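You operate a simulated robot arm through the tools that you are given. There is no shell and no other tool. Be economical: measure what you need, move in short steps, check, and stop when the job is done.

You are at the controls of a simulated robot arm. One attempt, no reset.

## Task
Put things in order on the top of the workbench. At the end: the brown stubby brush stands where the blue plug stood; the green door shelf grease brush stands where the red tin (marked "CLIPS") stood; the red tin is on the white saucer; the blue plug stands where the green door shelf grease brush stood; whatever was shut is shut again. Leave all else as you found it, and nothing knocked over. Set down upright: red tin.

It is judged by the outcome, as a careful person would: the job done as asked, and still so three seconds after it is handed in. It fails if anything else is knocked over, pushed out of place, dropped, spilled or broken.

## Robot
A 7-joint arm with a two-finger parallel gripper, fixed in place. Base frame: the origin is at the foot of the arm, x ahead of it, y to its left, z up; the work surface is at about z = 0. Units: m, degrees, N and s.
With the tool pointing down near the work surface it reaches from about 0.24 to 0.62 m from the base axis. Its first joint turns from -66.0 to 66.0 degrees. Payload 2.6 kg.
The TCP is the grasp point between the finger pads, 0.03 m short of the fingertips. In the tool frame z runs along the fingers and y along their closing line. Largest opening 0.094 m; finger width 0.028, thickness 0.01; the body of the gripper, 0.05 by 0.096 m, starts 0.055 m behind the TCP.
Orientation is that of the tool frame in the base frame, as a unit quaternion [x, y, z, w]. With the fingers straight down and closing along the base's y, the tool's x points along the base's -x, its y along +y and its z along -z.

## Interface
- The arm moves only by the tool jog_arm. Its argument "rows" is one flat list of numbers, 7 for each row, row after row: the shift along the base's x, y, z in mm, then the turn, a rotation vector about the base's x, y, z in degrees, then the opening in per cent of the stroke, from 0 (shut) to 100 (fully open). In form: [dx, dy, dz, ax, ay, az, hand, dx, dy, dz, ax, ay, az, hand, ...]. A call has 1 to 10 rows; each row shifts and turns the commanded pose from where the row before left it. Each row takes 0.2 s and may step no farther than 0.05 m and 8.6 degrees from the row before; otherwise, or with a gripper value out of range, the whole call is refused. A pose out of reach is approached as far as the arm can. The call stops where the force on the tool passes 40 N (or 10 N more than at its start, if that is more) or the arm is blocked; 0.2 s more then pass. The fingers move at their own pace (about 0.072 m/s each) and stop on an object; they squeeze with about 35 N. The grip force told is the motor's: it shows also when the fingers shut on nothing. Time passes only in rows, and 0.2 s behind the last, so rows that do not move let the fingers close. The reply holds the time, the measured pose of the TCP, the force on the tool along the base axes, the opening and the grip force, in the units named above and with some noise, with the torque about the TCP (base axes, N m) and any sound that the robot's microphone picked up.
- Cameras (640 x 400 px; columns grow to the right, rows downward): "scene" is fixed at [0.0313, 0.4368, 0.5531]; the picture's right is [-0.77, -0.63, 0.00], its down [-0.43, 0.52, -0.74] and it looks along [0.47, -0.57, -0.67] (base axes); focal length 322 px, centre (320, 200). "wrist" rides on the gripper at [0.076, 0.014, -0.102] in the tool frame; the picture's right is [-0.18, 0.98, 0.00], its down [-0.75, -0.14, -0.64] and it looks along [-0.63, -0.12, 0.77] (tool axes); focal length 243 px, centre (320, 200). There is no depth. A picture from a camera that has moved, and an enlarged one, comes with that camera's place and axes in the base frame and with its lens.
- capture(camera): a new picture of that camera. No time passes.
- zoom(camera, box): a new picture of the part [left, top, right, bottom] of that camera's present view, enlarged. No time passes.
- sign_off(): hands the job in; it is judged then, once.

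Work in short steps. Places have to be worked out from the pictures, the camera data and where the tool is seen: move nearer, look again, correct. Check each grasp and each placing, and mend what went wrong. You have 120 turns and 76 pictures in all, those below and enlarged ones among them. Open the gripper and draw the arm clear of the work before you hand the job in, unless the task says otherwise; then end with one line.

The tools are called as a command line: name --argument value ..., lists and objects as JSON in quotes. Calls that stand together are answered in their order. jog_arm: Moves the arm, as the interface text tells. Its arguments: {"type":"object","properties":{"rows":{"type":"array","items":{"type":"number"}}},"required":["rows"]} The other tools are called the same way: capture (camera) takes a picture; zoom (camera, box) takes an enlarged picture of a part of a camera's view; sign_off () hands the job in.

At the start:

```text
time_s: 0.0
ee_pos: [0.3314, 0.1107, 0.3016]
orientation: [-0.001, 1.0, 0.0, 0.0]
ft_force: [0.7, -0.4, 0.0]
ft_torque: [0.03, 0.02, -0.01]
gripper_width: 0.094
grasp_force: 0.0
```

scene: 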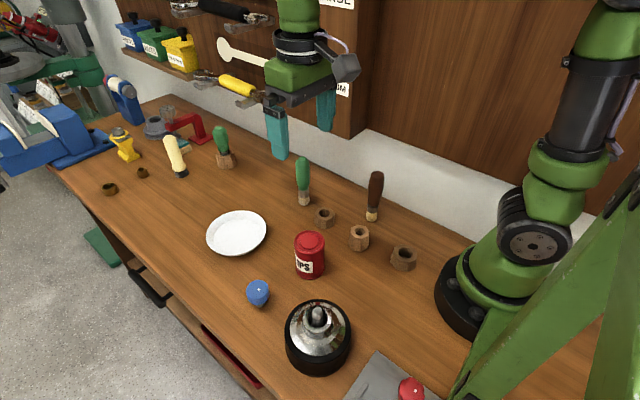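
wrist: 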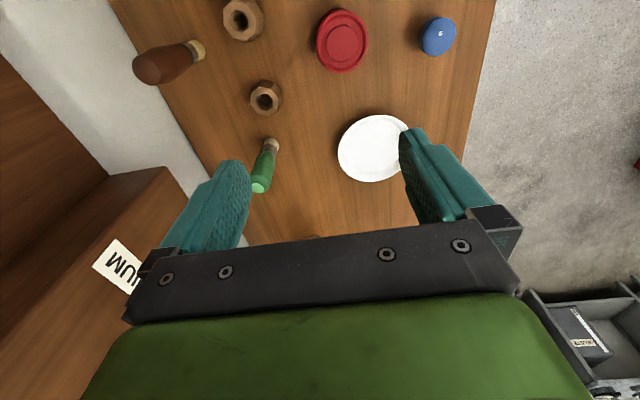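

I begin with enlarged views of the objects to tell them apart.

zoom --camera "scene" --box '[190, 120, 430, 290]'

zoom --camera "scene" --box '[80, 80, 260, 220]'

zoom --camera "wrist" --box '[100, 0, 500, 250]'

```text
2.35 times, centred on (310, 205) of scene
camera zoom: at [0.0313, 0.4368, 0.5531], right [-0.77, -0.63, 0.0], down [-0.43, 0.52, -0.74], along [0.47, -0.57, -0.67], focal length 759 px, centre (344, 188)
```

zoom: 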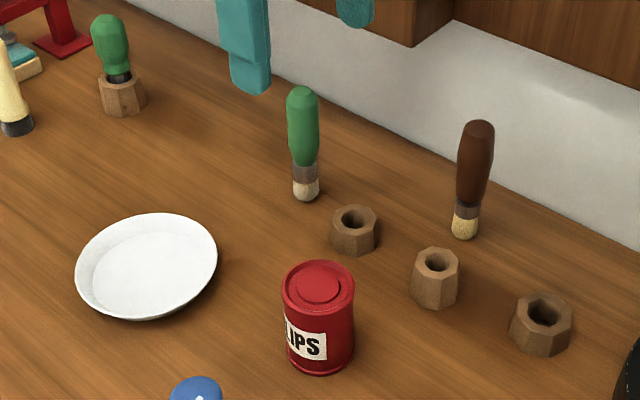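

```text
2.86 times, centred on (170, 150) of scene
camera zoom: at [0.0313, 0.4368, 0.5531], right [-0.77, -0.63, 0.0], down [-0.43, 0.52, -0.74], along [0.47, -0.57, -0.67], focal length 921 px, centre (749, 343)
```

zoom: 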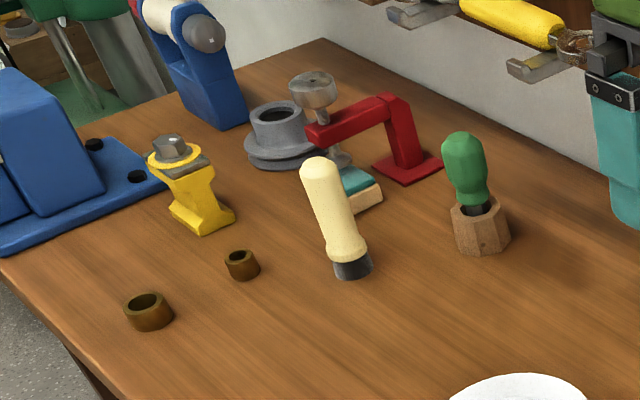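

```text
1.60 times, centred on (300, 125) of wrist
camera zoom: at [0.2547, 0.125, 0.4035], right [0.18, 0.98, 0.0], down [0.75, -0.14, 0.64], along [0.63, -0.12, -0.77], focal length 388 px, centre (352, 320)
```

zoom: 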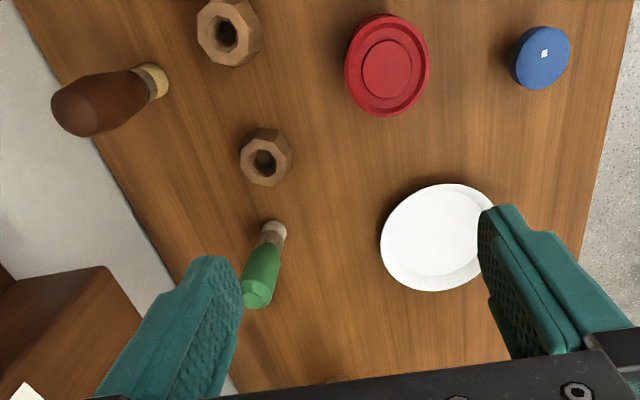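

Two green-handled items: a free-standing one with bristles at about (0.442, 0.00), and one in a hex block, out of reach at x≈0.73. The first looks like the target; I'll confirm with a close look later. Estimates: tin (0.297,0.143, about 0.08 high), plug (0.32,0.262), brown brush (0.28,-0.058), saucer (0.478,0.182). I move above the tin.

jog_arm --rows '[-17, 16, -20, 0, 0, 0, 100, -17, 16, -40, 0, 0, 0, 100, 0, 0, -45, 0, 0, 0, 100, 0, 0, -40, 0, 0, 0, 100]'

capture --camera "wrist"

capture --camera "scene"

```text
time_s: 1.0
ee_pos: [0.2985, 0.1423, 0.1571]
orientation: [0.0, 1.0, 0.0, 0.0]
ft_force: [0.0, -0.2, 0.0]
ft_torque: [0.02, 0.0, 0.01]
gripper_width: 0.0939
grasp_force: 0.1
```

```text
70 pictures are left
camera wrist: at [0.2213, 0.1566, 0.2587], right [0.18, 0.98, 0.0], down [0.75, -0.14, 0.64], along [0.63, -0.12, -0.77], focal length 243 px, centre (320, 200)
```

wrist: 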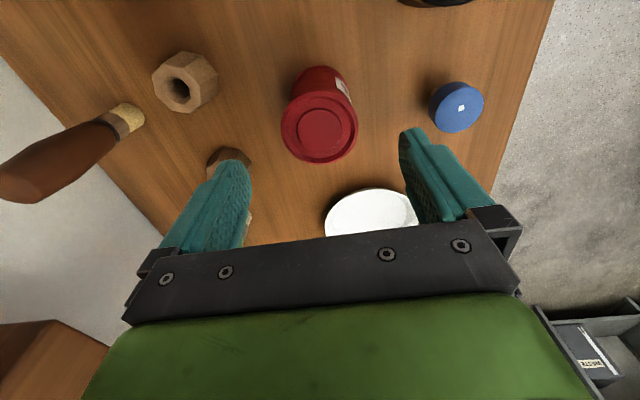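

```text
69 pictures are left
```

scene: 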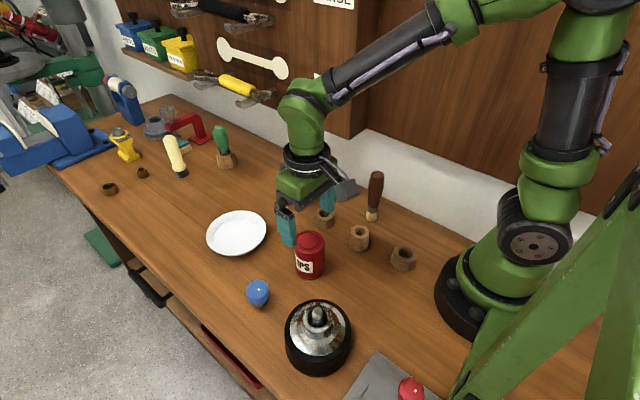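

Tin top computes to (0.295,0.1415), right below the fingers. I descend to z≈0.05 and close.

jog_arm --rows '[-4, -1, -40, 0, 0, 0, 100, 0, 0, -40, 0, 0, 0, 100, 0, 0, -27, 0, 0, 0, 100, 0, 0, 0, 0, 0, 0, 100, 0, 0, 0, 0, 0, 0, 40, 0, 0, 0, 0, 0, 0, 40, 0, 0, 0, 0, 0, 0, 40]'

capture --camera "wrist"

```text
time_s: 2.6
ee_pos: [0.2946, 0.1428, 0.0506]
orientation: [0.0, 1.0, 0.0, 0.001]
ft_force: [-0.2, 0.4, -1.2]
ft_torque: [0.03, 0.02, 0.01]
gripper_width: 0.0621
grasp_force: 34.6
```

```text
68 pictures are left
camera wrist: at [0.2168, 0.1563, 0.1517], right [0.18, 0.98, 0.0], down [0.75, -0.14, 0.64], along [0.63, -0.12, -0.77], focal length 243 px, centre (320, 200)
```

wrist: 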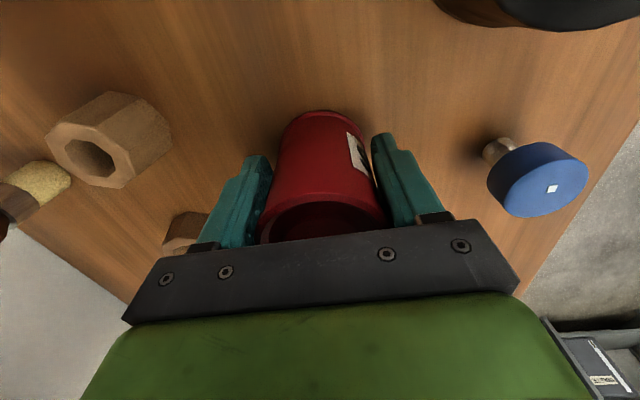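

Tin held (62 mm, 34.6 N); its spot is (0.295,0.1425). I lift and carry it toward the saucer, stopping high to check.

jog_arm --rows '[0, 0, 30, 0, 0, 0, 40, 0, 0, 40, 0, 0, 0, 40, 40, 8, 20, 0, 0, 0, 40, 45, 10, 0, 0, 0, 0, 40, 45, 10, 0, 0, 0, 0, 40, 40, 8, 0, 0, 0, 0, 40, 13, 3, 0, 0, 0, 0, 40, 0, 0, 0, 0, 0, 0, 40]'

capture --camera "wrist"

zoom --camera "scene" --box '[140, 130, 340, 270]'

```text
time_s: 4.4
ee_pos: [0.4765, 0.1808, 0.1402]
orientation: [0.0, 1.0, 0.0, 0.0]
ft_force: [0.6, -1.0, -3.3]
ft_torque: [0.0, 0.0, 0.01]
gripper_width: 0.062
grasp_force: 34.9
```

```text
67 pictures are left
camera wrist: at [0.3999, 0.1948, 0.2416], right [0.18, 0.98, 0.0], down [0.75, -0.14, 0.64], along [0.63, -0.12, -0.77], focal length 243 px, centre (320, 200)
```

wrist: 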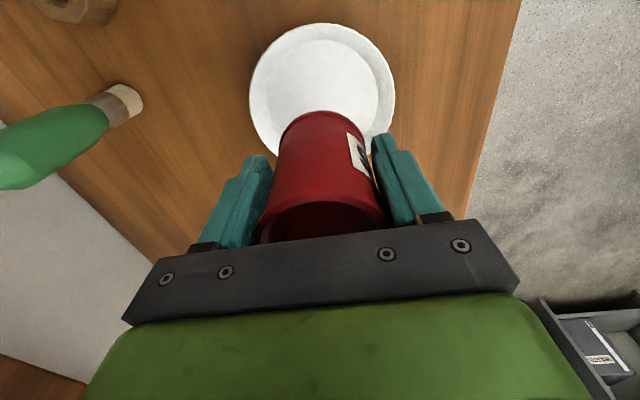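

```text
2.86 times, centred on (240, 200) of scene
camera zoom: at [0.0313, 0.4368, 0.5531], right [-0.77, -0.63, 0.0], down [-0.43, 0.52, -0.74], along [0.47, -0.57, -0.67], focal length 921 px, centre (549, 200)
```

zoom: 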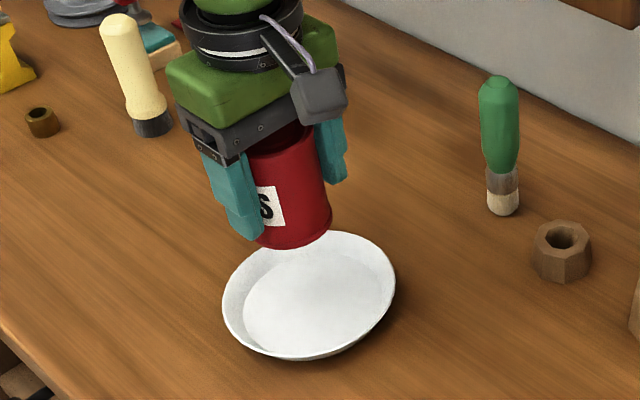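

Saucer centre fits (0.479,0.182). I lower to just above it, then in small steps.

jog_arm --rows '[2, 1, -40, 0, 0, 0, 40, 0, 0, -30, 0, 0, 0, 40, 0, 0, -5, 0, 0, 0, 40, 0, 0, 0, 0, 0, 0, 40]'

zoom --camera "scene" --box '[190, 170, 310, 270]'

```text
time_s: 5.4
ee_pos: [0.4787, 0.1816, 0.065]
orientation: [0.001, 1.0, 0.0, 0.001]
ft_force: [-0.4, -0.1, -2.5]
ft_torque: [0.01, 0.0, 0.03]
gripper_width: 0.0621
grasp_force: 34.6
```

```text
4.00 times, centred on (250, 220) of scene
camera zoom: at [0.0313, 0.4368, 0.5531], right [-0.77, -0.63, 0.0], down [-0.43, 0.52, -0.74], along [0.47, -0.57, -0.67], focal length 1290 px, centre (600, 120)
```

zoom: 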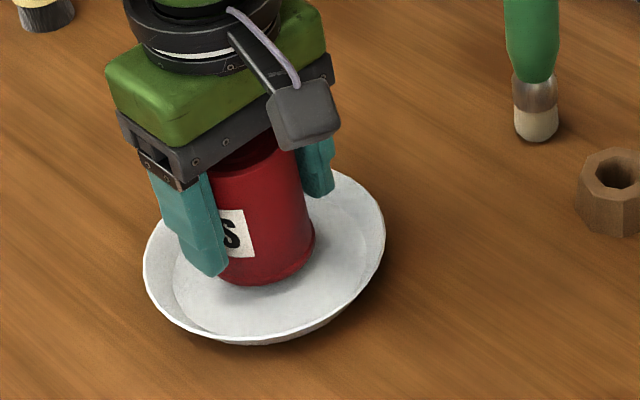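

Close to the plate; small steps down, watching the force.

jog_arm --rows '[0, 0, -2, 0, 0, 0, 40, 0, 0, -2, 0, 0, 0, 40, 0, 0, -2, 0, 0, 0, 40]'

```text
time_s: 6.2
ee_pos: [0.4803, 0.182, 0.0592]
orientation: [0.0, 1.0, 0.0, 0.001]
ft_force: [0.5, 0.1, -1.7]
ft_torque: [-0.01, 0.02, 0.01]
gripper_width: 0.0619
grasp_force: 34.6
```

jog_arm --rows '[0, 0, -1, 0, 0, 0, 40, 0, 0, -1, 0, 0, 0, 40]'

zoom --camera "scene" --box '[190, 170, 310, 270]'

```text
time_s: 6.8
ee_pos: [0.4774, 0.1822, 0.0572]
orientation: [-0.001, 1.0, -0.001, 0.0]
ft_force: [0.3, 0.4, -4.3]
ft_torque: [0.02, -0.01, -0.03]
gripper_width: 0.0621
grasp_force: 35.1
```

```text
4.00 times, centred on (250, 220) of scene
camera zoom: at [0.0313, 0.4368, 0.5531], right [-0.77, -0.63, 0.0], down [-0.43, 0.52, -0.74], along [0.47, -0.57, -0.67], focal length 1290 px, centre (600, 120)
```

zoom: 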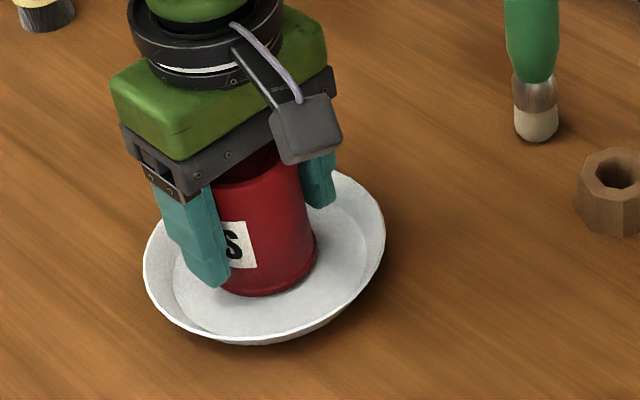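

Still carrying the weight; further down in 1 mm steps.

jog_arm --rows '[0, 0, -1, 0, 0, 0, 40, 0, 0, -1, 0, 0, 0, 40]'

```text
time_s: 7.4
ee_pos: [0.4792, 0.1823, 0.054]
orientation: [0.0, 1.0, 0.0, 0.0]
ft_force: [0.3, 0.7, -2.6]
ft_torque: [0.0, 0.01, 0.02]
gripper_width: 0.0622
grasp_force: 34.7
```

jog_arm --rows '[0, 0, -1, 0, 0, 0, 40, 0, 0, 0, 0, 0, 0, 40]'

```text
time_s: 8.0
ee_pos: [0.4791, 0.181, 0.0539]
orientation: [0.0, 1.0, 0.0, 0.0]
ft_force: [-0.6, -0.5, -2.8]
ft_torque: [0.0, 0.01, 0.0]
gripper_width: 0.0619
grasp_force: 34.8
```

jog_arm --rows '[0, 0, -1, 0, 0, 0, 40, 0, 0, 0, 0, 0, 0, 40]'

zoom --camera "scene" --box '[220, 200, 280, 250]'

```text
time_s: 8.6
ee_pos: [0.4804, 0.1807, 0.0546]
orientation: [0.001, 1.0, 0.0, 0.001]
ft_force: [-2.4, -1.2, 5.8]
ft_torque: [-0.08, 0.14, -0.03]
gripper_width: 0.062
grasp_force: 35.4
```

```text
8.00 times, centred on (250, 225) of scene
camera zoom: at [0.0313, 0.4368, 0.5531], right [-0.77, -0.63, 0.0], down [-0.43, 0.52, -0.74], along [0.47, -0.57, -0.67], focal length 2580 px, centre (880, 0)
```

zoom: 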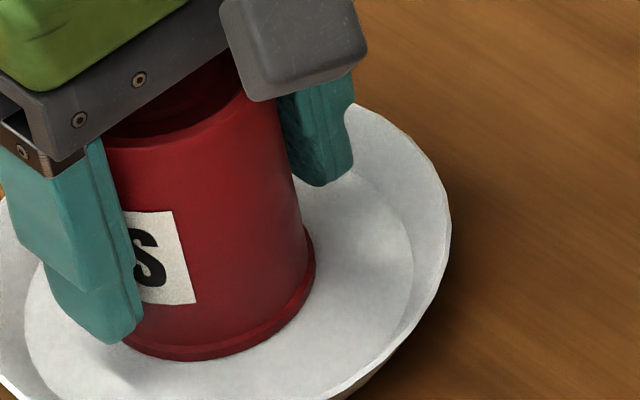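

Contact (+5.8 N). I open modestly to stay clear of the rim, then rise.

jog_arm --rows '[0, 0, 0, 0, 0, 0, 78, 0, 0, 0, 0, 0, 0, 78, 0, 0, 15, 0, 0, 0, 78, 0, 0, 40, 0, 0, 0, 78, 0, 0, 40, 0, 0, 0, 78, 0, 0, 0, 0, 0, 0, 78]'

capture --camera "wrist"

capture --camera "scene"

```text
time_s: 10.0
ee_pos: [0.4793, 0.1812, 0.1488]
orientation: [0.0, 1.0, 0.0, 0.0]
ft_force: [-0.2, -0.1, 0.7]
ft_torque: [0.0, -0.03, -0.01]
gripper_width: 0.0732
grasp_force: 0.1
```

```text
62 pictures are left
camera wrist: at [0.402, 0.1958, 0.2503], right [0.18, 0.98, 0.0], down [0.75, -0.14, 0.64], along [0.63, -0.12, -0.77], focal length 243 px, centre (320, 200)
```

wrist: 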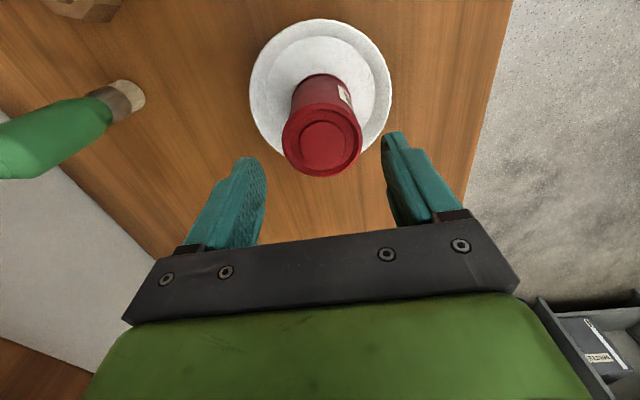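

```text
61 pictures are left
```

scene: 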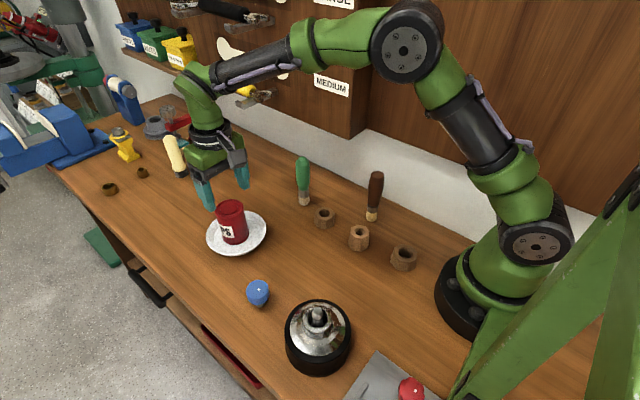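

Tin sits centred on the saucer. Next: green brush at about (0.443,0.005), ~0.14 tall. I go above it at z≈0.20 and look (cabinet corner is about (0.375,-0.09,0.165), so I stay clear of y<-0.05).

jog_arm --rows '[0, 0, 40, 0, 0, 0, 100, -8, -40, 15, 0, 0, 0, 100, -10, -45, 0, 0, 0, 0, 100, -10, -45, 0, 0, 0, 0, 100, -8, -44, 0, 0, 0, 0, 100, 0, 0, 0, 0, 0, 0, 100]'

capture --camera "wrist"

capture --camera "scene"

```text
time_s: 11.4
ee_pos: [0.4428, 0.0074, 0.2025]
orientation: [0.0, 1.0, -0.001, -0.001]
ft_force: [0.6, -0.5, 0.1]
ft_torque: [0.0, -0.04, -0.01]
gripper_width: 0.094
grasp_force: 0.1
```

```text
60 pictures are left
camera wrist: at [0.3653, 0.0211, 0.3042], right [0.18, 0.98, 0.0], down [0.75, -0.14, 0.64], along [0.63, -0.12, -0.77], focal length 243 px, centre (320, 200)
```

wrist: 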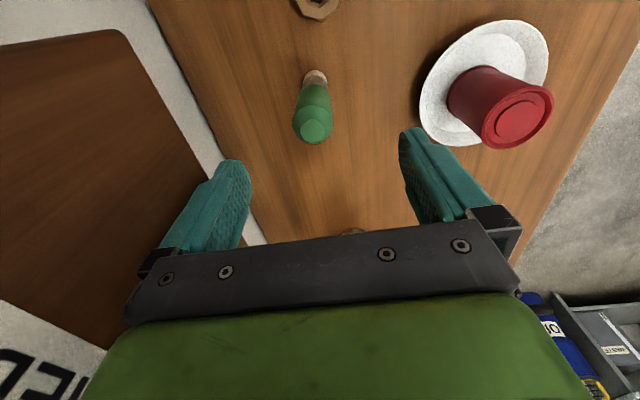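

```text
59 pictures are left
```

scene: 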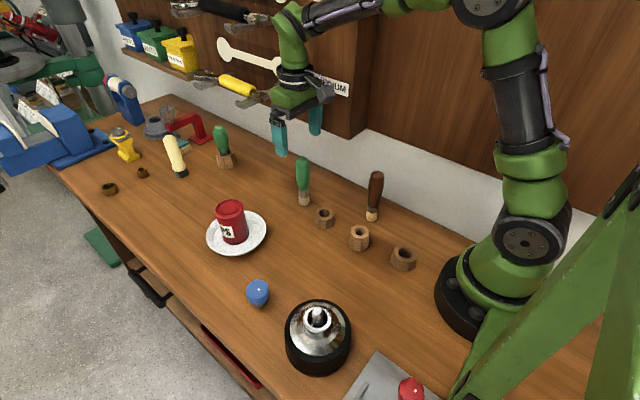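

Brush is upright at about (0.441,0.003). I descend straddling it to z≈0.095 and check before closing.

jog_arm --rows '[-2, -4, -35, 0, 0, 0, 100, 0, 0, -35, 0, 0, 0, 100, 0, 0, -30, 0, 0, 0, 100, 0, 0, -6, 0, 0, 0, 100]'

capture --camera "wrist"

zoom --camera "scene" --box '[240, 80, 400, 240]'

```text
time_s: 12.4
ee_pos: [0.4406, 0.0034, 0.0968]
orientation: [0.001, 1.0, 0.0, 0.001]
ft_force: [-0.3, -0.4, 0.8]
ft_torque: [0.02, 0.03, 0.0]
gripper_width: 0.0939
grasp_force: 0.2
```

```text
58 pictures are left
camera wrist: at [0.3639, 0.0175, 0.1982], right [0.19, 0.98, 0.0], down [0.75, -0.14, 0.64], along [0.63, -0.12, -0.77], focal length 243 px, centre (320, 200)
```

wrist: 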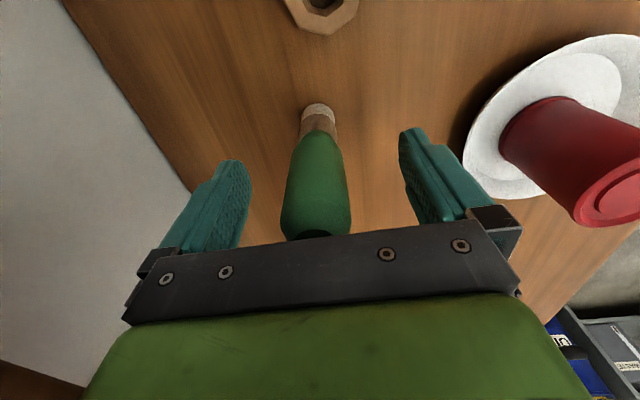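

```text
2.50 times, centred on (320, 160) of scene
camera zoom: at [0.0313, 0.4368, 0.5531], right [-0.77, -0.63, 0.0], down [-0.43, 0.52, -0.74], along [0.47, -0.57, -0.67], focal length 806 px, centre (320, 300)
```

zoom: 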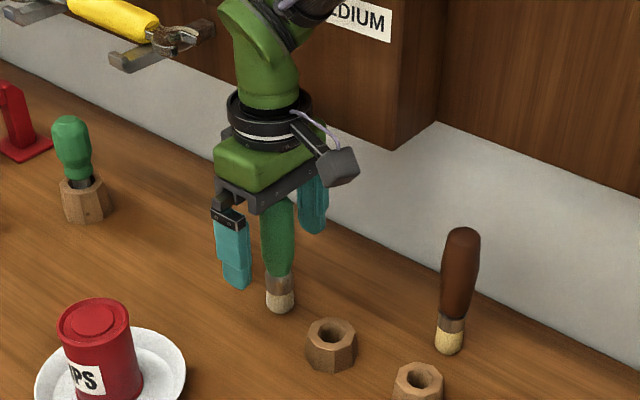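

Well straddled. Closing.

jog_arm --rows '[0, 0, 0, 0, 0, 0, 10, 0, 0, 0, 0, 0, 0, 10, 0, 0, 0, 0, 0, 0, 10, 0, 0, 0, 0, 0, 0, 10]'

capture --camera "wrist"

```text
time_s: 13.4
ee_pos: [0.4406, 0.003, 0.0973]
orientation: [0.0, 1.0, 0.0, 0.0]
ft_force: [0.3, -0.1, -0.6]
ft_torque: [0.02, -0.01, -0.01]
gripper_width: 0.0299
grasp_force: 34.5
```

```text
56 pictures are left
camera wrist: at [0.364, 0.0176, 0.1986], right [0.18, 0.98, 0.0], down [0.75, -0.14, 0.64], along [0.63, -0.12, -0.77], focal length 243 px, centre (320, 200)
```

wrist: 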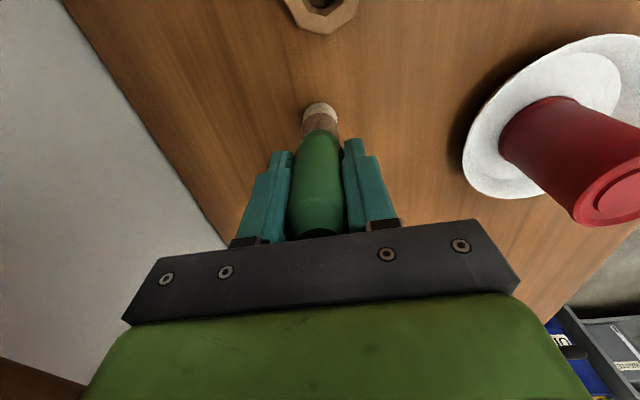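

Gripped (30 mm). Lift and carry to the tin's spot (0.295,0.1425).

jog_arm --rows '[0, 0, 30, 0, 0, 0, 10, 0, 0, 30, 0, 0, 0, 10, -34, 30, 10, 0, 0, 0, 10, -34, 35, 0, 0, 0, 0, 10, -34, 35, 0, 0, 0, 0, 10, -34, 35, 0, 0, 0, 0, 10, -10, 5, 0, 0, 0, 0, 10, 0, 0, -40, 0, 0, 0, 10, 0, 0, -20, 0, 0, 0, 10, 0, 0, 0, 0, 0, 0, 10]'

capture --camera "wrist"

capture --camera "scene"

```text
time_s: 15.6
ee_pos: [0.2946, 0.143, 0.106]
orientation: [0.001, 1.0, 0.0, -0.001]
ft_force: [-0.9, -0.5, -0.3]
ft_torque: [-0.02, -0.02, 0.0]
gripper_width: 0.03
grasp_force: 35.2
```

```text
55 pictures are left
camera wrist: at [0.2182, 0.1576, 0.2079], right [0.19, 0.98, 0.0], down [0.75, -0.14, 0.64], along [0.63, -0.12, -0.77], focal length 243 px, centre (320, 200)
```

wrist: 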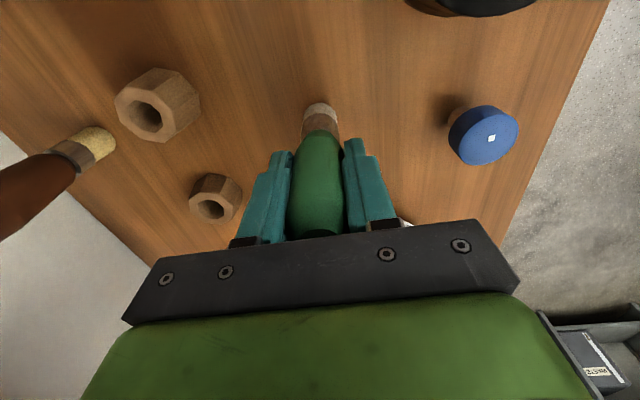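

```text
54 pictures are left
```

scene: 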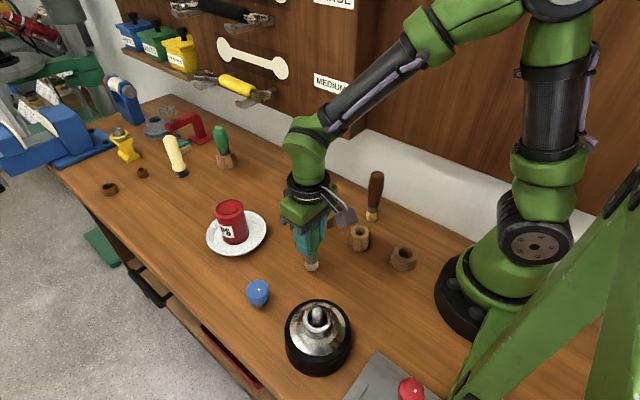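

About 9 mm to go; I lower in small steps.

jog_arm --rows '[0, 0, -4, 0, 0, 0, 10, 0, 0, -2, 0, 0, 0, 10, 0, 0, -1, 0, 0, 0, 10, 0, 0, 0, 0, 0, 0, 10]'

```text
time_s: 16.6
ee_pos: [0.2945, 0.1443, 0.1004]
orientation: [0.002, 1.0, 0.0, 0.0]
ft_force: [0.4, -0.1, 0.1]
ft_torque: [-0.01, 0.01, -0.02]
gripper_width: 0.03
grasp_force: 35.2
```

jog_arm --rows '[0, -1, -1, 0, 0, 0, 10, 0, 0, -1, 0, 0, 0, 10, 0, 0, 0, 0, 0, 0, 10]'

```text
time_s: 17.4
ee_pos: [0.2934, 0.1418, 0.0977]
orientation: [0.002, 1.0, 0.0, 0.0]
ft_force: [0.0, -0.6, -0.1]
ft_torque: [-0.02, 0.02, 0.01]
gripper_width: 0.0298
grasp_force: 34.8
```

jog_arm --rows '[0, 0, -1, 0, 0, 0, 10, 0, 0, 0, 0, 0, 0, 10]'

```text
time_s: 18.0
ee_pos: [0.2953, 0.1422, 0.0965]
orientation: [0.001, 1.0, 0.001, 0.0]
ft_force: [0.6, 0.3, 3.1]
ft_torque: [-0.03, 0.05, -0.01]
gripper_width: 0.0297
grasp_force: 35.4
```

Contact (3.1 N up). I release gently and check it stands before rising.

jog_arm --rows '[0, 0, 0, 0, 0, 0, 50, 0, 0, 0, 0, 0, 0, 100, 0, 0, 0, 0, 0, 0, 100, 0, 0, 0, 0, 0, 0, 100]'

capture --camera "wrist"

```text
time_s: 19.0
ee_pos: [0.2943, 0.1435, 0.0978]
orientation: [0.0, 1.0, 0.0, 0.0]
ft_force: [-0.1, 0.0, -1.4]
ft_torque: [-0.01, -0.01, -0.01]
gripper_width: 0.094
grasp_force: 0.0
```

```text
53 pictures are left
camera wrist: at [0.2178, 0.1569, 0.1985], right [0.18, 0.98, 0.0], down [0.75, -0.14, 0.64], along [0.63, -0.12, -0.77], focal length 243 px, centre (320, 200)
```

wrist: 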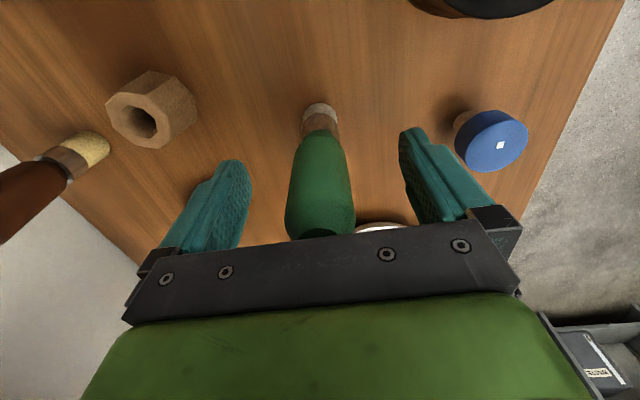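

It stands. I rise straight up and move above the blue plug.

jog_arm --rows '[0, 0, 35, 0, 0, 0, 100, 0, 0, 40, 0, 0, 0, 100, 0, 0, 30, 0, 0, 0, 100, 9, 40, 0, 0, 0, 0, 100, 9, 40, 0, 0, 0, 0, 100, 8, 38, 0, 0, 0, 0, 100, 0, 0, -40, 0, 0, 0, 100, 0, 0, -20, 0, 0, 0, 100, 0, 0, 0, 0, 0, 0, 100]'

capture --camera "wrist"

capture --camera "scene"

```text
time_s: 21.0
ee_pos: [0.3219, 0.2608, 0.1432]
orientation: [0.001, 1.0, 0.001, 0.001]
ft_force: [0.1, -0.9, 0.4]
ft_torque: [-0.02, -0.02, -0.03]
gripper_width: 0.0942
grasp_force: 0.0
```

```text
52 pictures are left
camera wrist: at [0.2442, 0.2745, 0.2444], right [0.19, 0.98, 0.0], down [0.75, -0.14, 0.64], along [0.63, -0.12, -0.77], focal length 243 px, centre (320, 200)
```

wrist: 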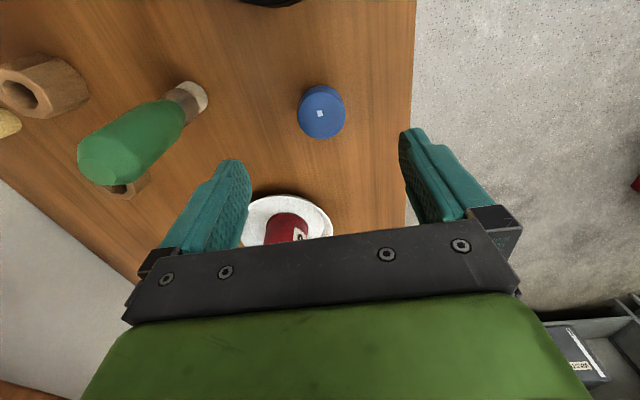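

```text
51 pictures are left
```

scene: 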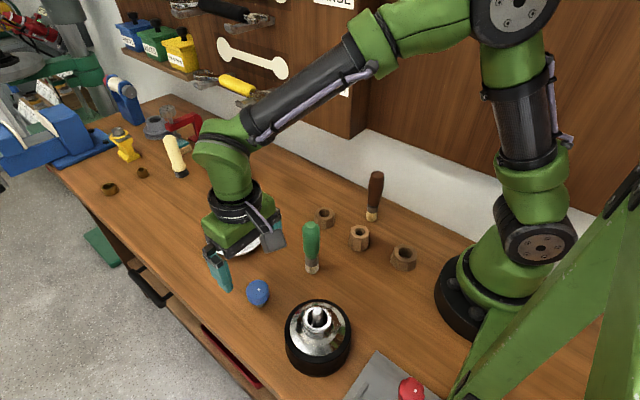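

zoom --camera "scene" --box '[220, 260, 300, 320]'

zoom --camera "wrist" --box '[270, 60, 370, 160]'

```text
6.67 times, centred on (260, 290) of scene
camera zoom: at [0.0313, 0.4368, 0.5531], right [-0.77, -0.63, 0.0], down [-0.43, 0.52, -0.74], along [0.47, -0.57, -0.67], focal length 2150 px, centre (720, -400)
```

zoom: 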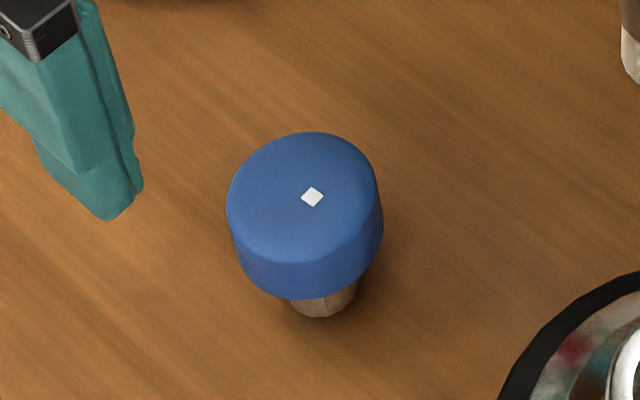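

```text
4.00 times, centred on (320, 110) of wrist
camera zoom: at [0.2442, 0.2745, 0.2444], right [0.19, 0.98, 0.0], down [0.75, -0.14, 0.64], along [0.63, -0.12, -0.77], focal length 970 px, centre (320, 560)
```

zoom: 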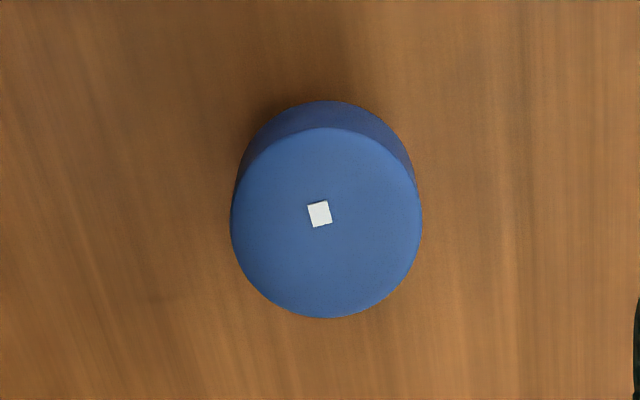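

Plug top is at (0.318,0.260,0.044), cap ~40 mm wide on a narrow stem. I descend to TCP z≈0.038 and grip the cap.

jog_arm --rows '[-4, -1, -40, 0, 0, 0, 100, 0, 0, -40, 0, 0, 0, 100, 0, 0, -20, 0, 0, 0, 100, 0, 0, -5, 0, 0, 0, 100, 0, 0, 0, 0, 0, 0, 60]'

capture --camera "wrist"

```text
time_s: 22.2
ee_pos: [0.3155, 0.2593, 0.0374]
orientation: [0.001, 1.0, 0.001, 0.0]
ft_force: [-0.3, -0.8, 0.3]
ft_torque: [0.01, 0.01, 0.01]
gripper_width: 0.0565
grasp_force: 0.0
```

```text
48 pictures are left
camera wrist: at [0.2395, 0.2737, 0.1385], right [0.18, 0.98, 0.0], down [0.75, -0.14, 0.64], along [0.63, -0.12, -0.77], focal length 243 px, centre (320, 200)
```

wrist: 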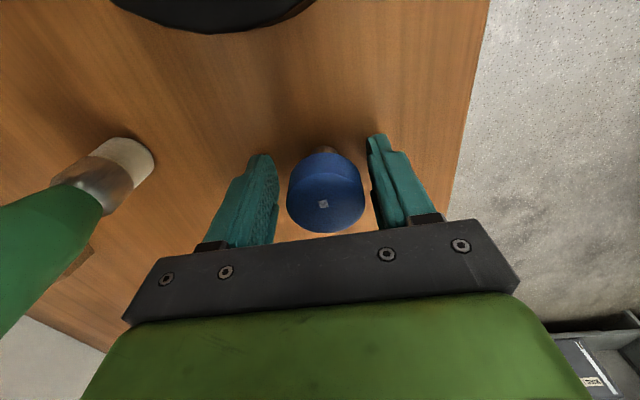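

Centred in y; plug centre x≈0.319, so shift +3 mm in x and close.

jog_arm --rows '[3, 0, 0, 0, 0, 0, 60, 0, 0, 0, 0, 0, 0, 50, 0, 0, 0, 0, 0, 0, 30, 0, 0, 0, 0, 0, 0, 20, 0, 0, 0, 0, 0, 0, 20]'

capture --camera "wrist"

```text
time_s: 23.4
ee_pos: [0.3207, 0.26, 0.0359]
orientation: [0.001, 1.0, 0.0, 0.0]
ft_force: [-0.4, 0.1, -0.9]
ft_torque: [-0.02, -0.03, 0.01]
gripper_width: 0.0387
grasp_force: 35.7
```

```text
47 pictures are left
camera wrist: at [0.2428, 0.2735, 0.1385], right [0.18, 0.98, 0.0], down [0.75, -0.14, 0.64], along [0.63, -0.12, -0.77], focal length 243 px, centre (320, 200)
```

wrist: 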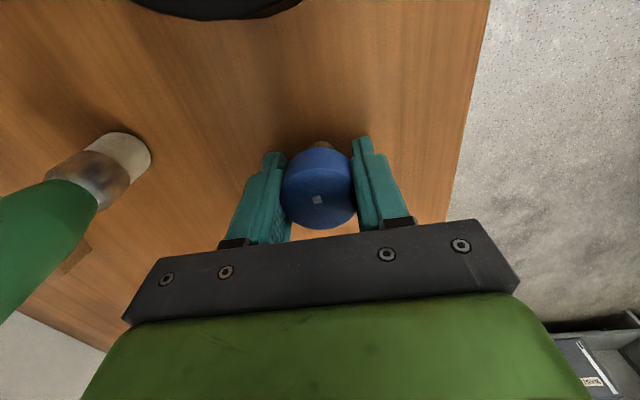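

Plug held (38.7 mm); its spot is (0.319,0.260). I lift to z≈0.22 to clear the green brush, then carry to (0.441,0.003).

jog_arm --rows '[0, 0, 30, 0, 0, 0, 20, 0, 0, 45, 0, 0, 0, 20, 0, 0, 45, 0, 0, 0, 20, 0, 0, 45, 0, 0, 0, 20, 0, 0, 15, 0, 0, 0, 20, 20, -43, 0, 0, 0, 0, 20, 20, -43, 0, 0, 0, 0, 20, 20, -43, 0, 0, 0, 0, 20, 20, -43, 0, 0, 0, 0, 20, 20, -43, 0, 0, 0, 0, 20]'

jog_arm --rows '[21, -42, 0, 0, 0, 0, 20, 0, 0, -45, 0, 0, 0, 20, 0, 0, -45, 0, 0, 0, 20, 0, 0, -45, 0, 0, 0, 20, 0, 0, -30, 0, 0, 0, 20, 0, 0, 0, 0, 0, 0, 20]'

capture --camera "wrist"

capture --camera "scene"

```text
time_s: 25.6
ee_pos: [0.419, 0.0441, 0.216]
orientation: [0.0, 1.0, 0.0, 0.0]
ft_force: [0.4, 0.1, -0.5]
ft_torque: [-0.03, 0.01, 0.01]
gripper_width: 0.0387
grasp_force: 34.8
```

```text
time_s: 27.0
ee_pos: [0.4413, 0.0031, 0.0529]
orientation: [0.001, 1.0, 0.0, 0.0]
ft_force: [0.0, -0.4, -0.8]
ft_torque: [0.02, 0.03, -0.02]
gripper_width: 0.0387
grasp_force: 35.1
```

```text
46 pictures are left
camera wrist: at [0.3648, 0.0177, 0.1544], right [0.19, 0.98, 0.0], down [0.75, -0.14, 0.64], along [0.63, -0.12, -0.77], focal length 243 px, centre (320, 200)
```

wrist: 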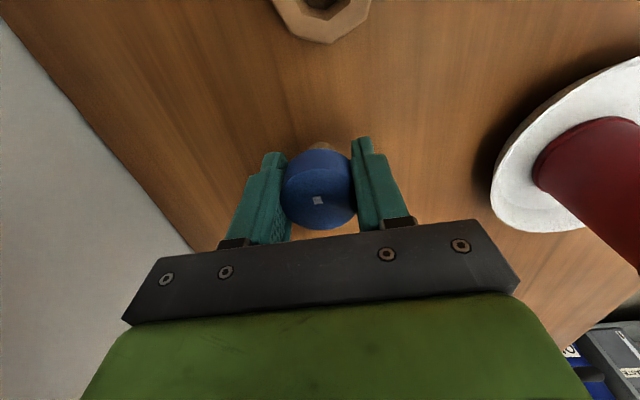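

```text
45 pictures are left
```

scene: 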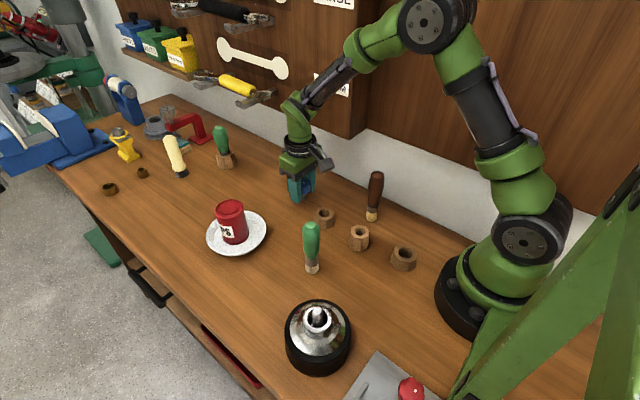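

Over the spot. Lower 13 mm, then millimetre steps to contact.

jog_arm --rows '[0, 0, -8, 0, 0, 0, 20, 0, 0, -4, 0, 0, 0, 20, 0, 0, -2, 0, 0, 0, 20, 0, 0, 0, 0, 0, 0, 20]'

```text
time_s: 28.0
ee_pos: [0.4404, 0.0032, 0.0375]
orientation: [0.0, 1.0, -0.001, -0.001]
ft_force: [-0.1, -1.1, 0.0]
ft_torque: [0.01, 0.05, -0.01]
gripper_width: 0.0387
grasp_force: 34.9
```

jog_arm --rows '[0, 0, -1, 0, 0, 0, 20, 0, 0, 0, 0, 0, 0, 20]'

```text
time_s: 28.6
ee_pos: [0.4403, 0.0024, 0.0368]
orientation: [0.001, 1.0, 0.0, 0.0]
ft_force: [0.5, -0.5, -0.5]
ft_torque: [0.0, 0.03, -0.01]
gripper_width: 0.0384
grasp_force: 35.1
```

jog_arm --rows '[0, 0, -1, 0, 0, 0, 20, 0, 0, 0, 0, 0, 0, 20]'

```text
time_s: 29.2
ee_pos: [0.4402, 0.0036, 0.0361]
orientation: [0.0, 1.0, 0.0, 0.001]
ft_force: [-4.5, 0.6, 14.5]
ft_torque: [-0.07, 0.15, 0.01]
gripper_width: 0.0385
grasp_force: 35.2
```

Contact. I back off half a millimetre and release.

jog_arm --rows '[0, 0, 0.5, 0, 0, 0, 20, 0, 0, 0, 0, 0, 0, 60, 0, 0, 0, 0, 0, 0, 100, 0, 0, 0, 0, 0, 0, 100, 0, 0, 0, 0, 0, 0, 100]'

capture --camera "wrist"

```text
time_s: 30.4
ee_pos: [0.4399, 0.0038, 0.0371]
orientation: [0.0, 1.0, 0.0, 0.0]
ft_force: [-0.3, -0.5, -0.2]
ft_torque: [0.01, 0.01, -0.01]
gripper_width: 0.0938
grasp_force: 0.1
```

```text
44 pictures are left
camera wrist: at [0.3636, 0.0171, 0.138], right [0.18, 0.98, 0.0], down [0.75, -0.14, 0.64], along [0.63, -0.12, -0.77], focal length 243 px, centre (320, 200)
```

wrist: 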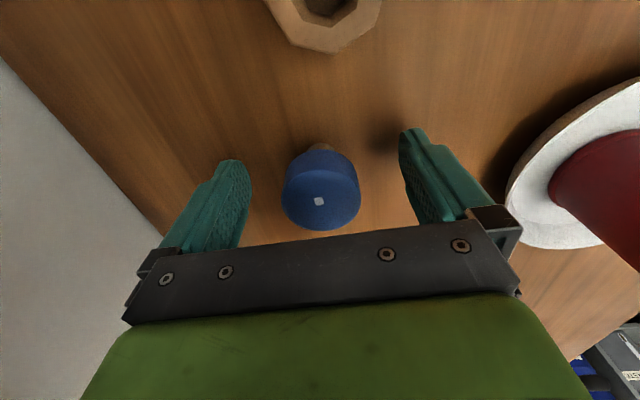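

Plug stands. Rise and go above the brown brush at about (0.28,-0.057); the wall is at y≈-0.16, leaving room.

jog_arm --rows '[0, 0, 30, 0, 0, 0, 100, 0, 0, 45, 0, 0, 0, 100, 0, 0, 45, 0, 0, 0, 100, 0, 0, 45, 0, 0, 0, 100, 0, 0, 18, 0, 0, 0, 100, -40, -5, 0, 0, 0, 0, 100, -40, -15, 0, 0, 0, 0, 100, -40, -15, 0, 0, 0, 0, 100, -39, -16, 0, 0, 0, 0, 100, 0, 0, 0, 0, 0, 0, 100]'

capture --camera "wrist"

capture --camera "scene"

```text
time_s: 32.0
ee_pos: [0.361, -0.0056, 0.2212]
orientation: [-0.01, 1.0, 0.008, 0.001]
ft_force: [-12.4, 22.4, 4.7]
ft_torque: [-1.8, -0.85, -0.76]
gripper_width: 0.0808
grasp_force: 0.1
stopped in row 8: the force on the tool passed its limit at 48 N (the readings are from after the stop); the commanded pose is now the measured one
```

```text
43 pictures are left
camera wrist: at [0.2841, 0.0058, 0.3225], right [0.16, 0.99, 0.01], down [0.76, -0.14, 0.64], along [0.63, -0.09, -0.77], focal length 243 px, centre (320, 200)
```

wrist: 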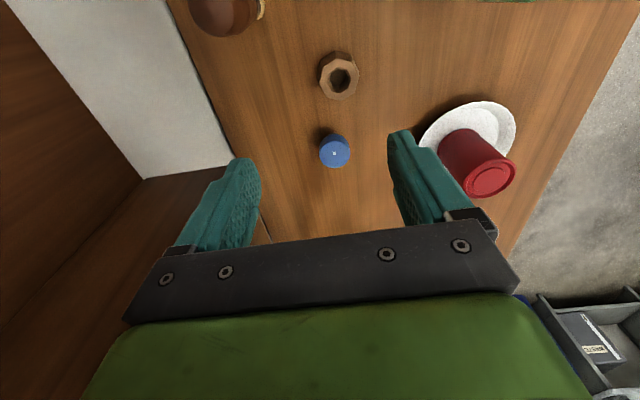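

```text
42 pictures are left
```

scene: 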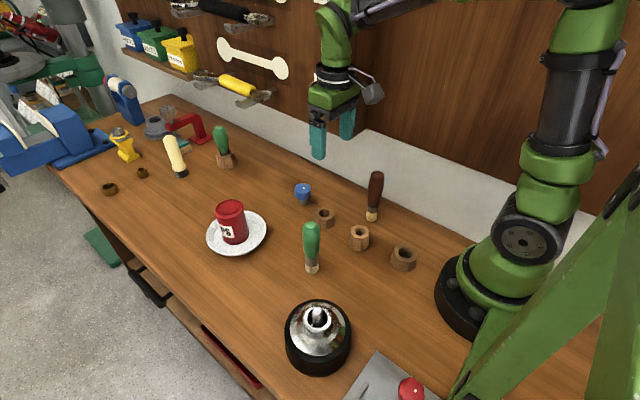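

The -y finger touched the cabinet. I back off in +y right away and re-measure the cabinet.

jog_arm --rows '[4, 10, 0, 0, 0, 0, 100, 0, 15, 0, 0, 0, 0, 100, 0, 15, 0, 0, 0, 0, 100, 0, 10, 0, 0, 0, 0, 100]'

capture --camera "wrist"

capture --camera "scene"

```text
time_s: 33.0
ee_pos: [0.3653, 0.0396, 0.2197]
orientation: [-0.01, 1.0, 0.003, 0.003]
ft_force: [0.2, 0.3, 0.1]
ft_torque: [-0.01, 0.0, 0.04]
gripper_width: 0.0942
grasp_force: 0.0
```

```text
41 pictures are left
camera wrist: at [0.2885, 0.0517, 0.3217], right [0.17, 0.99, 0.01], down [0.75, -0.13, 0.64], along [0.64, -0.1, -0.76], focal length 243 px, centre (320, 200)
```

wrist: 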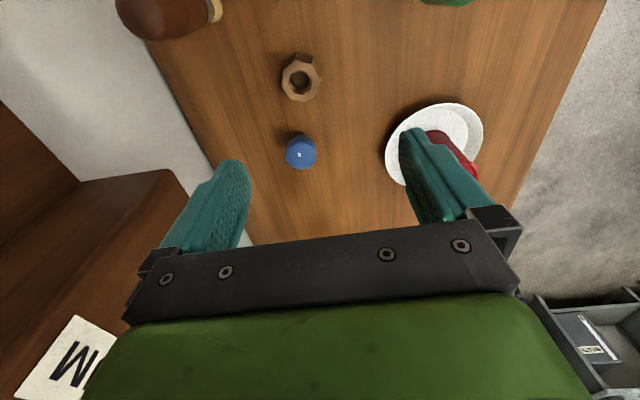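

```text
40 pictures are left
```

scene: 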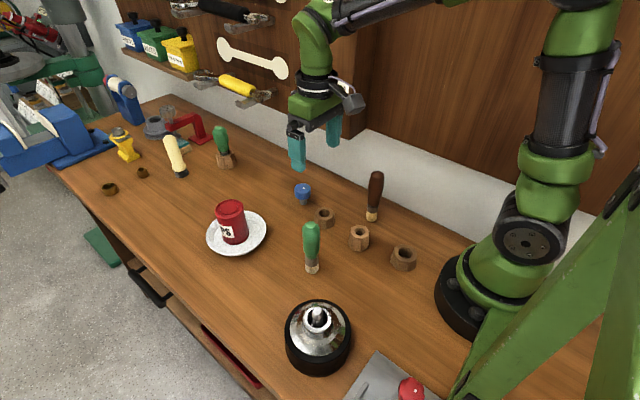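

Now the cabinet corner solves to (0.357,-0.058,0.19), with a wall panel at y≈-0.12 above z=0.19. I straighten the slight twist, move back in x first, and narrow the opening to 65%.

jog_arm --rows '[-30, 0, 0, -0.34, 0.34, -1.15, 65, -40, 0, 0, 0, 0, 0, 65, -15, -20, 0, 0, 0, 0, 65, 0, -20, 0, 0, 0, 0, 65, 0, 0, 0, 0, 0, 0, 65]'

capture --camera "wrist"

zoom --camera "scene" --box '[270, 80, 470, 260]'

```text
time_s: 34.2
ee_pos: [0.2796, 0.0002, 0.2205]
orientation: [0.001, 1.0, 0.001, -0.001]
ft_force: [-0.1, 0.8, 0.6]
ft_torque: [-0.02, 0.0, 0.0]
gripper_width: 0.0609
grasp_force: 0.1
```

```text
39 pictures are left
camera wrist: at [0.2038, 0.0137, 0.3227], right [0.19, 0.98, 0.0], down [0.75, -0.14, 0.64], along [0.63, -0.12, -0.77], focal length 243 px, centre (320, 200)
```

wrist: 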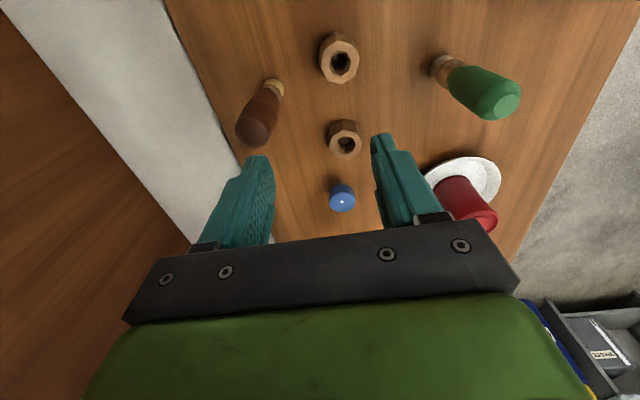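

```text
2.22 times, centred on (370, 170) of scene
camera zoom: at [0.0313, 0.4368, 0.5531], right [-0.77, -0.63, 0.0], down [-0.43, 0.52, -0.74], along [0.47, -0.57, -0.67], focal length 717 px, centre (209, 267)
```

zoom: 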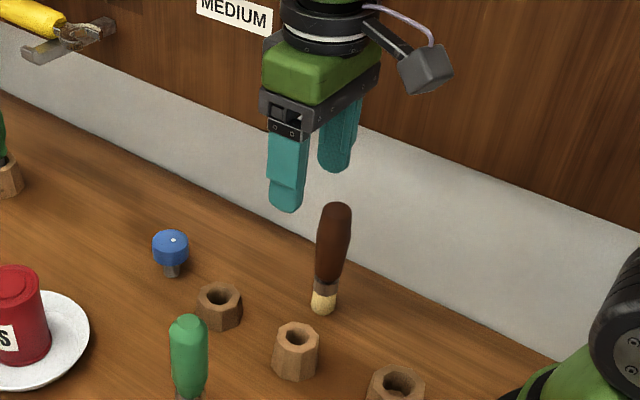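

Brush at about (0.278,-0.054), height ~0.13. I move over it and look again before descending.

jog_arm --rows '[-1, -20, 0, 0, 0, 0, 65, 0, -20, 0, 0, 0, 0, 65, 0, -14, 0, 0, 0, 0, 65, 0, 0, -25, 0, 0, 0, 65, 0, 0, 0, 0, 0, 0, 65]'

capture --camera "wrist"

zoom --camera "scene" --box '[300, 80, 460, 240]'

```text
time_s: 35.5
ee_pos: [0.2807, -0.054, 0.1952]
orientation: [0.001, 1.0, 0.0, -0.002]
ft_force: [-0.6, -0.7, -0.3]
ft_torque: [-0.02, 0.01, 0.02]
gripper_width: 0.061
grasp_force: 0.1
```

```text
37 pictures are left
camera wrist: at [0.2032, -0.04, 0.297], right [0.19, 0.98, 0.0], down [0.75, -0.14, 0.64], along [0.63, -0.12, -0.77], focal length 243 px, centre (320, 200)
```

wrist: 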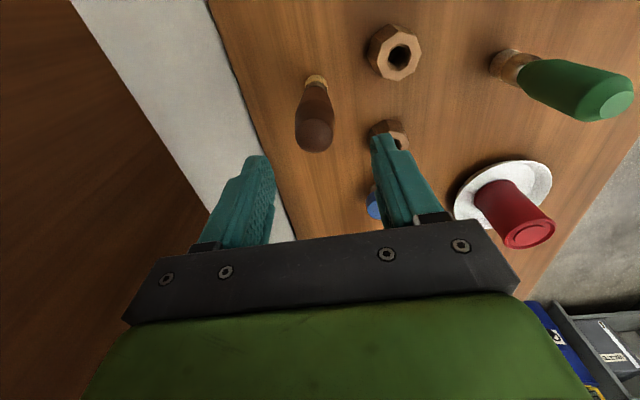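

```text
2.50 times, centred on (380, 160) of scene
camera zoom: at [0.0313, 0.4368, 0.5531], right [-0.77, -0.63, 0.0], down [-0.43, 0.52, -0.74], along [0.47, -0.57, -0.67], focal length 806 px, centre (170, 300)
```

zoom: 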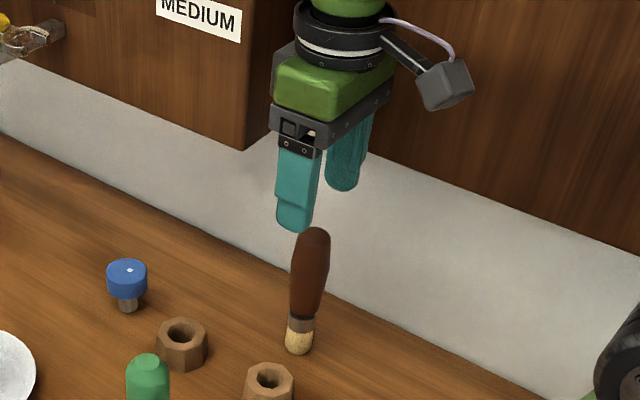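

Brush centre (0.281,-0.057). I descend to z≈0.095 with a 3 mm y-correction.

jog_arm --rows '[0, -3, -30, 0, 0, 0, 65, 0, 0, -30, 0, 0, 0, 65, 0, 0, -30, 0, 0, 0, 65, 0, 0, -10, 0, 0, 0, 65, 0, 0, 0, 0, 0, 0, 65]'

capture --camera "wrist"

```text
time_s: 36.6
ee_pos: [0.2808, -0.0563, 0.0957]
orientation: [0.001, 1.0, 0.001, -0.001]
ft_force: [0.0, -0.2, -1.1]
ft_torque: [-0.02, 0.01, 0.01]
gripper_width: 0.061
grasp_force: 0.1
```

```text
35 pictures are left
camera wrist: at [0.2034, -0.0425, 0.1972], right [0.19, 0.98, 0.0], down [0.75, -0.14, 0.64], along [0.63, -0.12, -0.77], focal length 243 px, centre (320, 200)
```

wrist: 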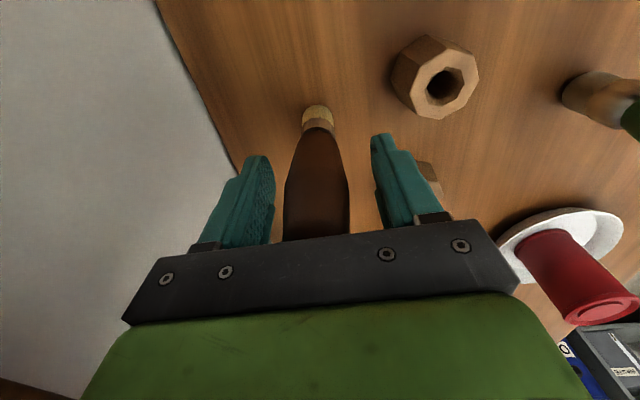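

Centred within ~1 mm. Closing.

jog_arm --rows '[0, 0, 0, 0, 0, 0, 45, 0, 0, 0, 0, 0, 0, 30, 0, 0, 0, 0, 0, 0, 10, 0, 0, 0, 0, 0, 0, 10]'

capture --camera "wrist"

```text
time_s: 37.6
ee_pos: [0.2811, -0.0568, 0.0945]
orientation: [0.001, 1.0, 0.0, -0.001]
ft_force: [0.5, 0.3, 0.8]
ft_torque: [-0.03, -0.01, 0.0]
gripper_width: 0.0321
grasp_force: 35.3
```

```text
34 pictures are left
camera wrist: at [0.2034, -0.0426, 0.1974], right [0.19, 0.98, 0.0], down [0.75, -0.14, 0.64], along [0.63, -0.12, -0.77], focal length 243 px, centre (320, 200)
```

wrist: 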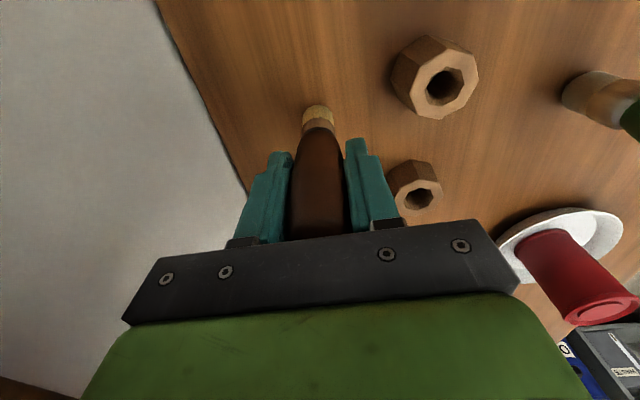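

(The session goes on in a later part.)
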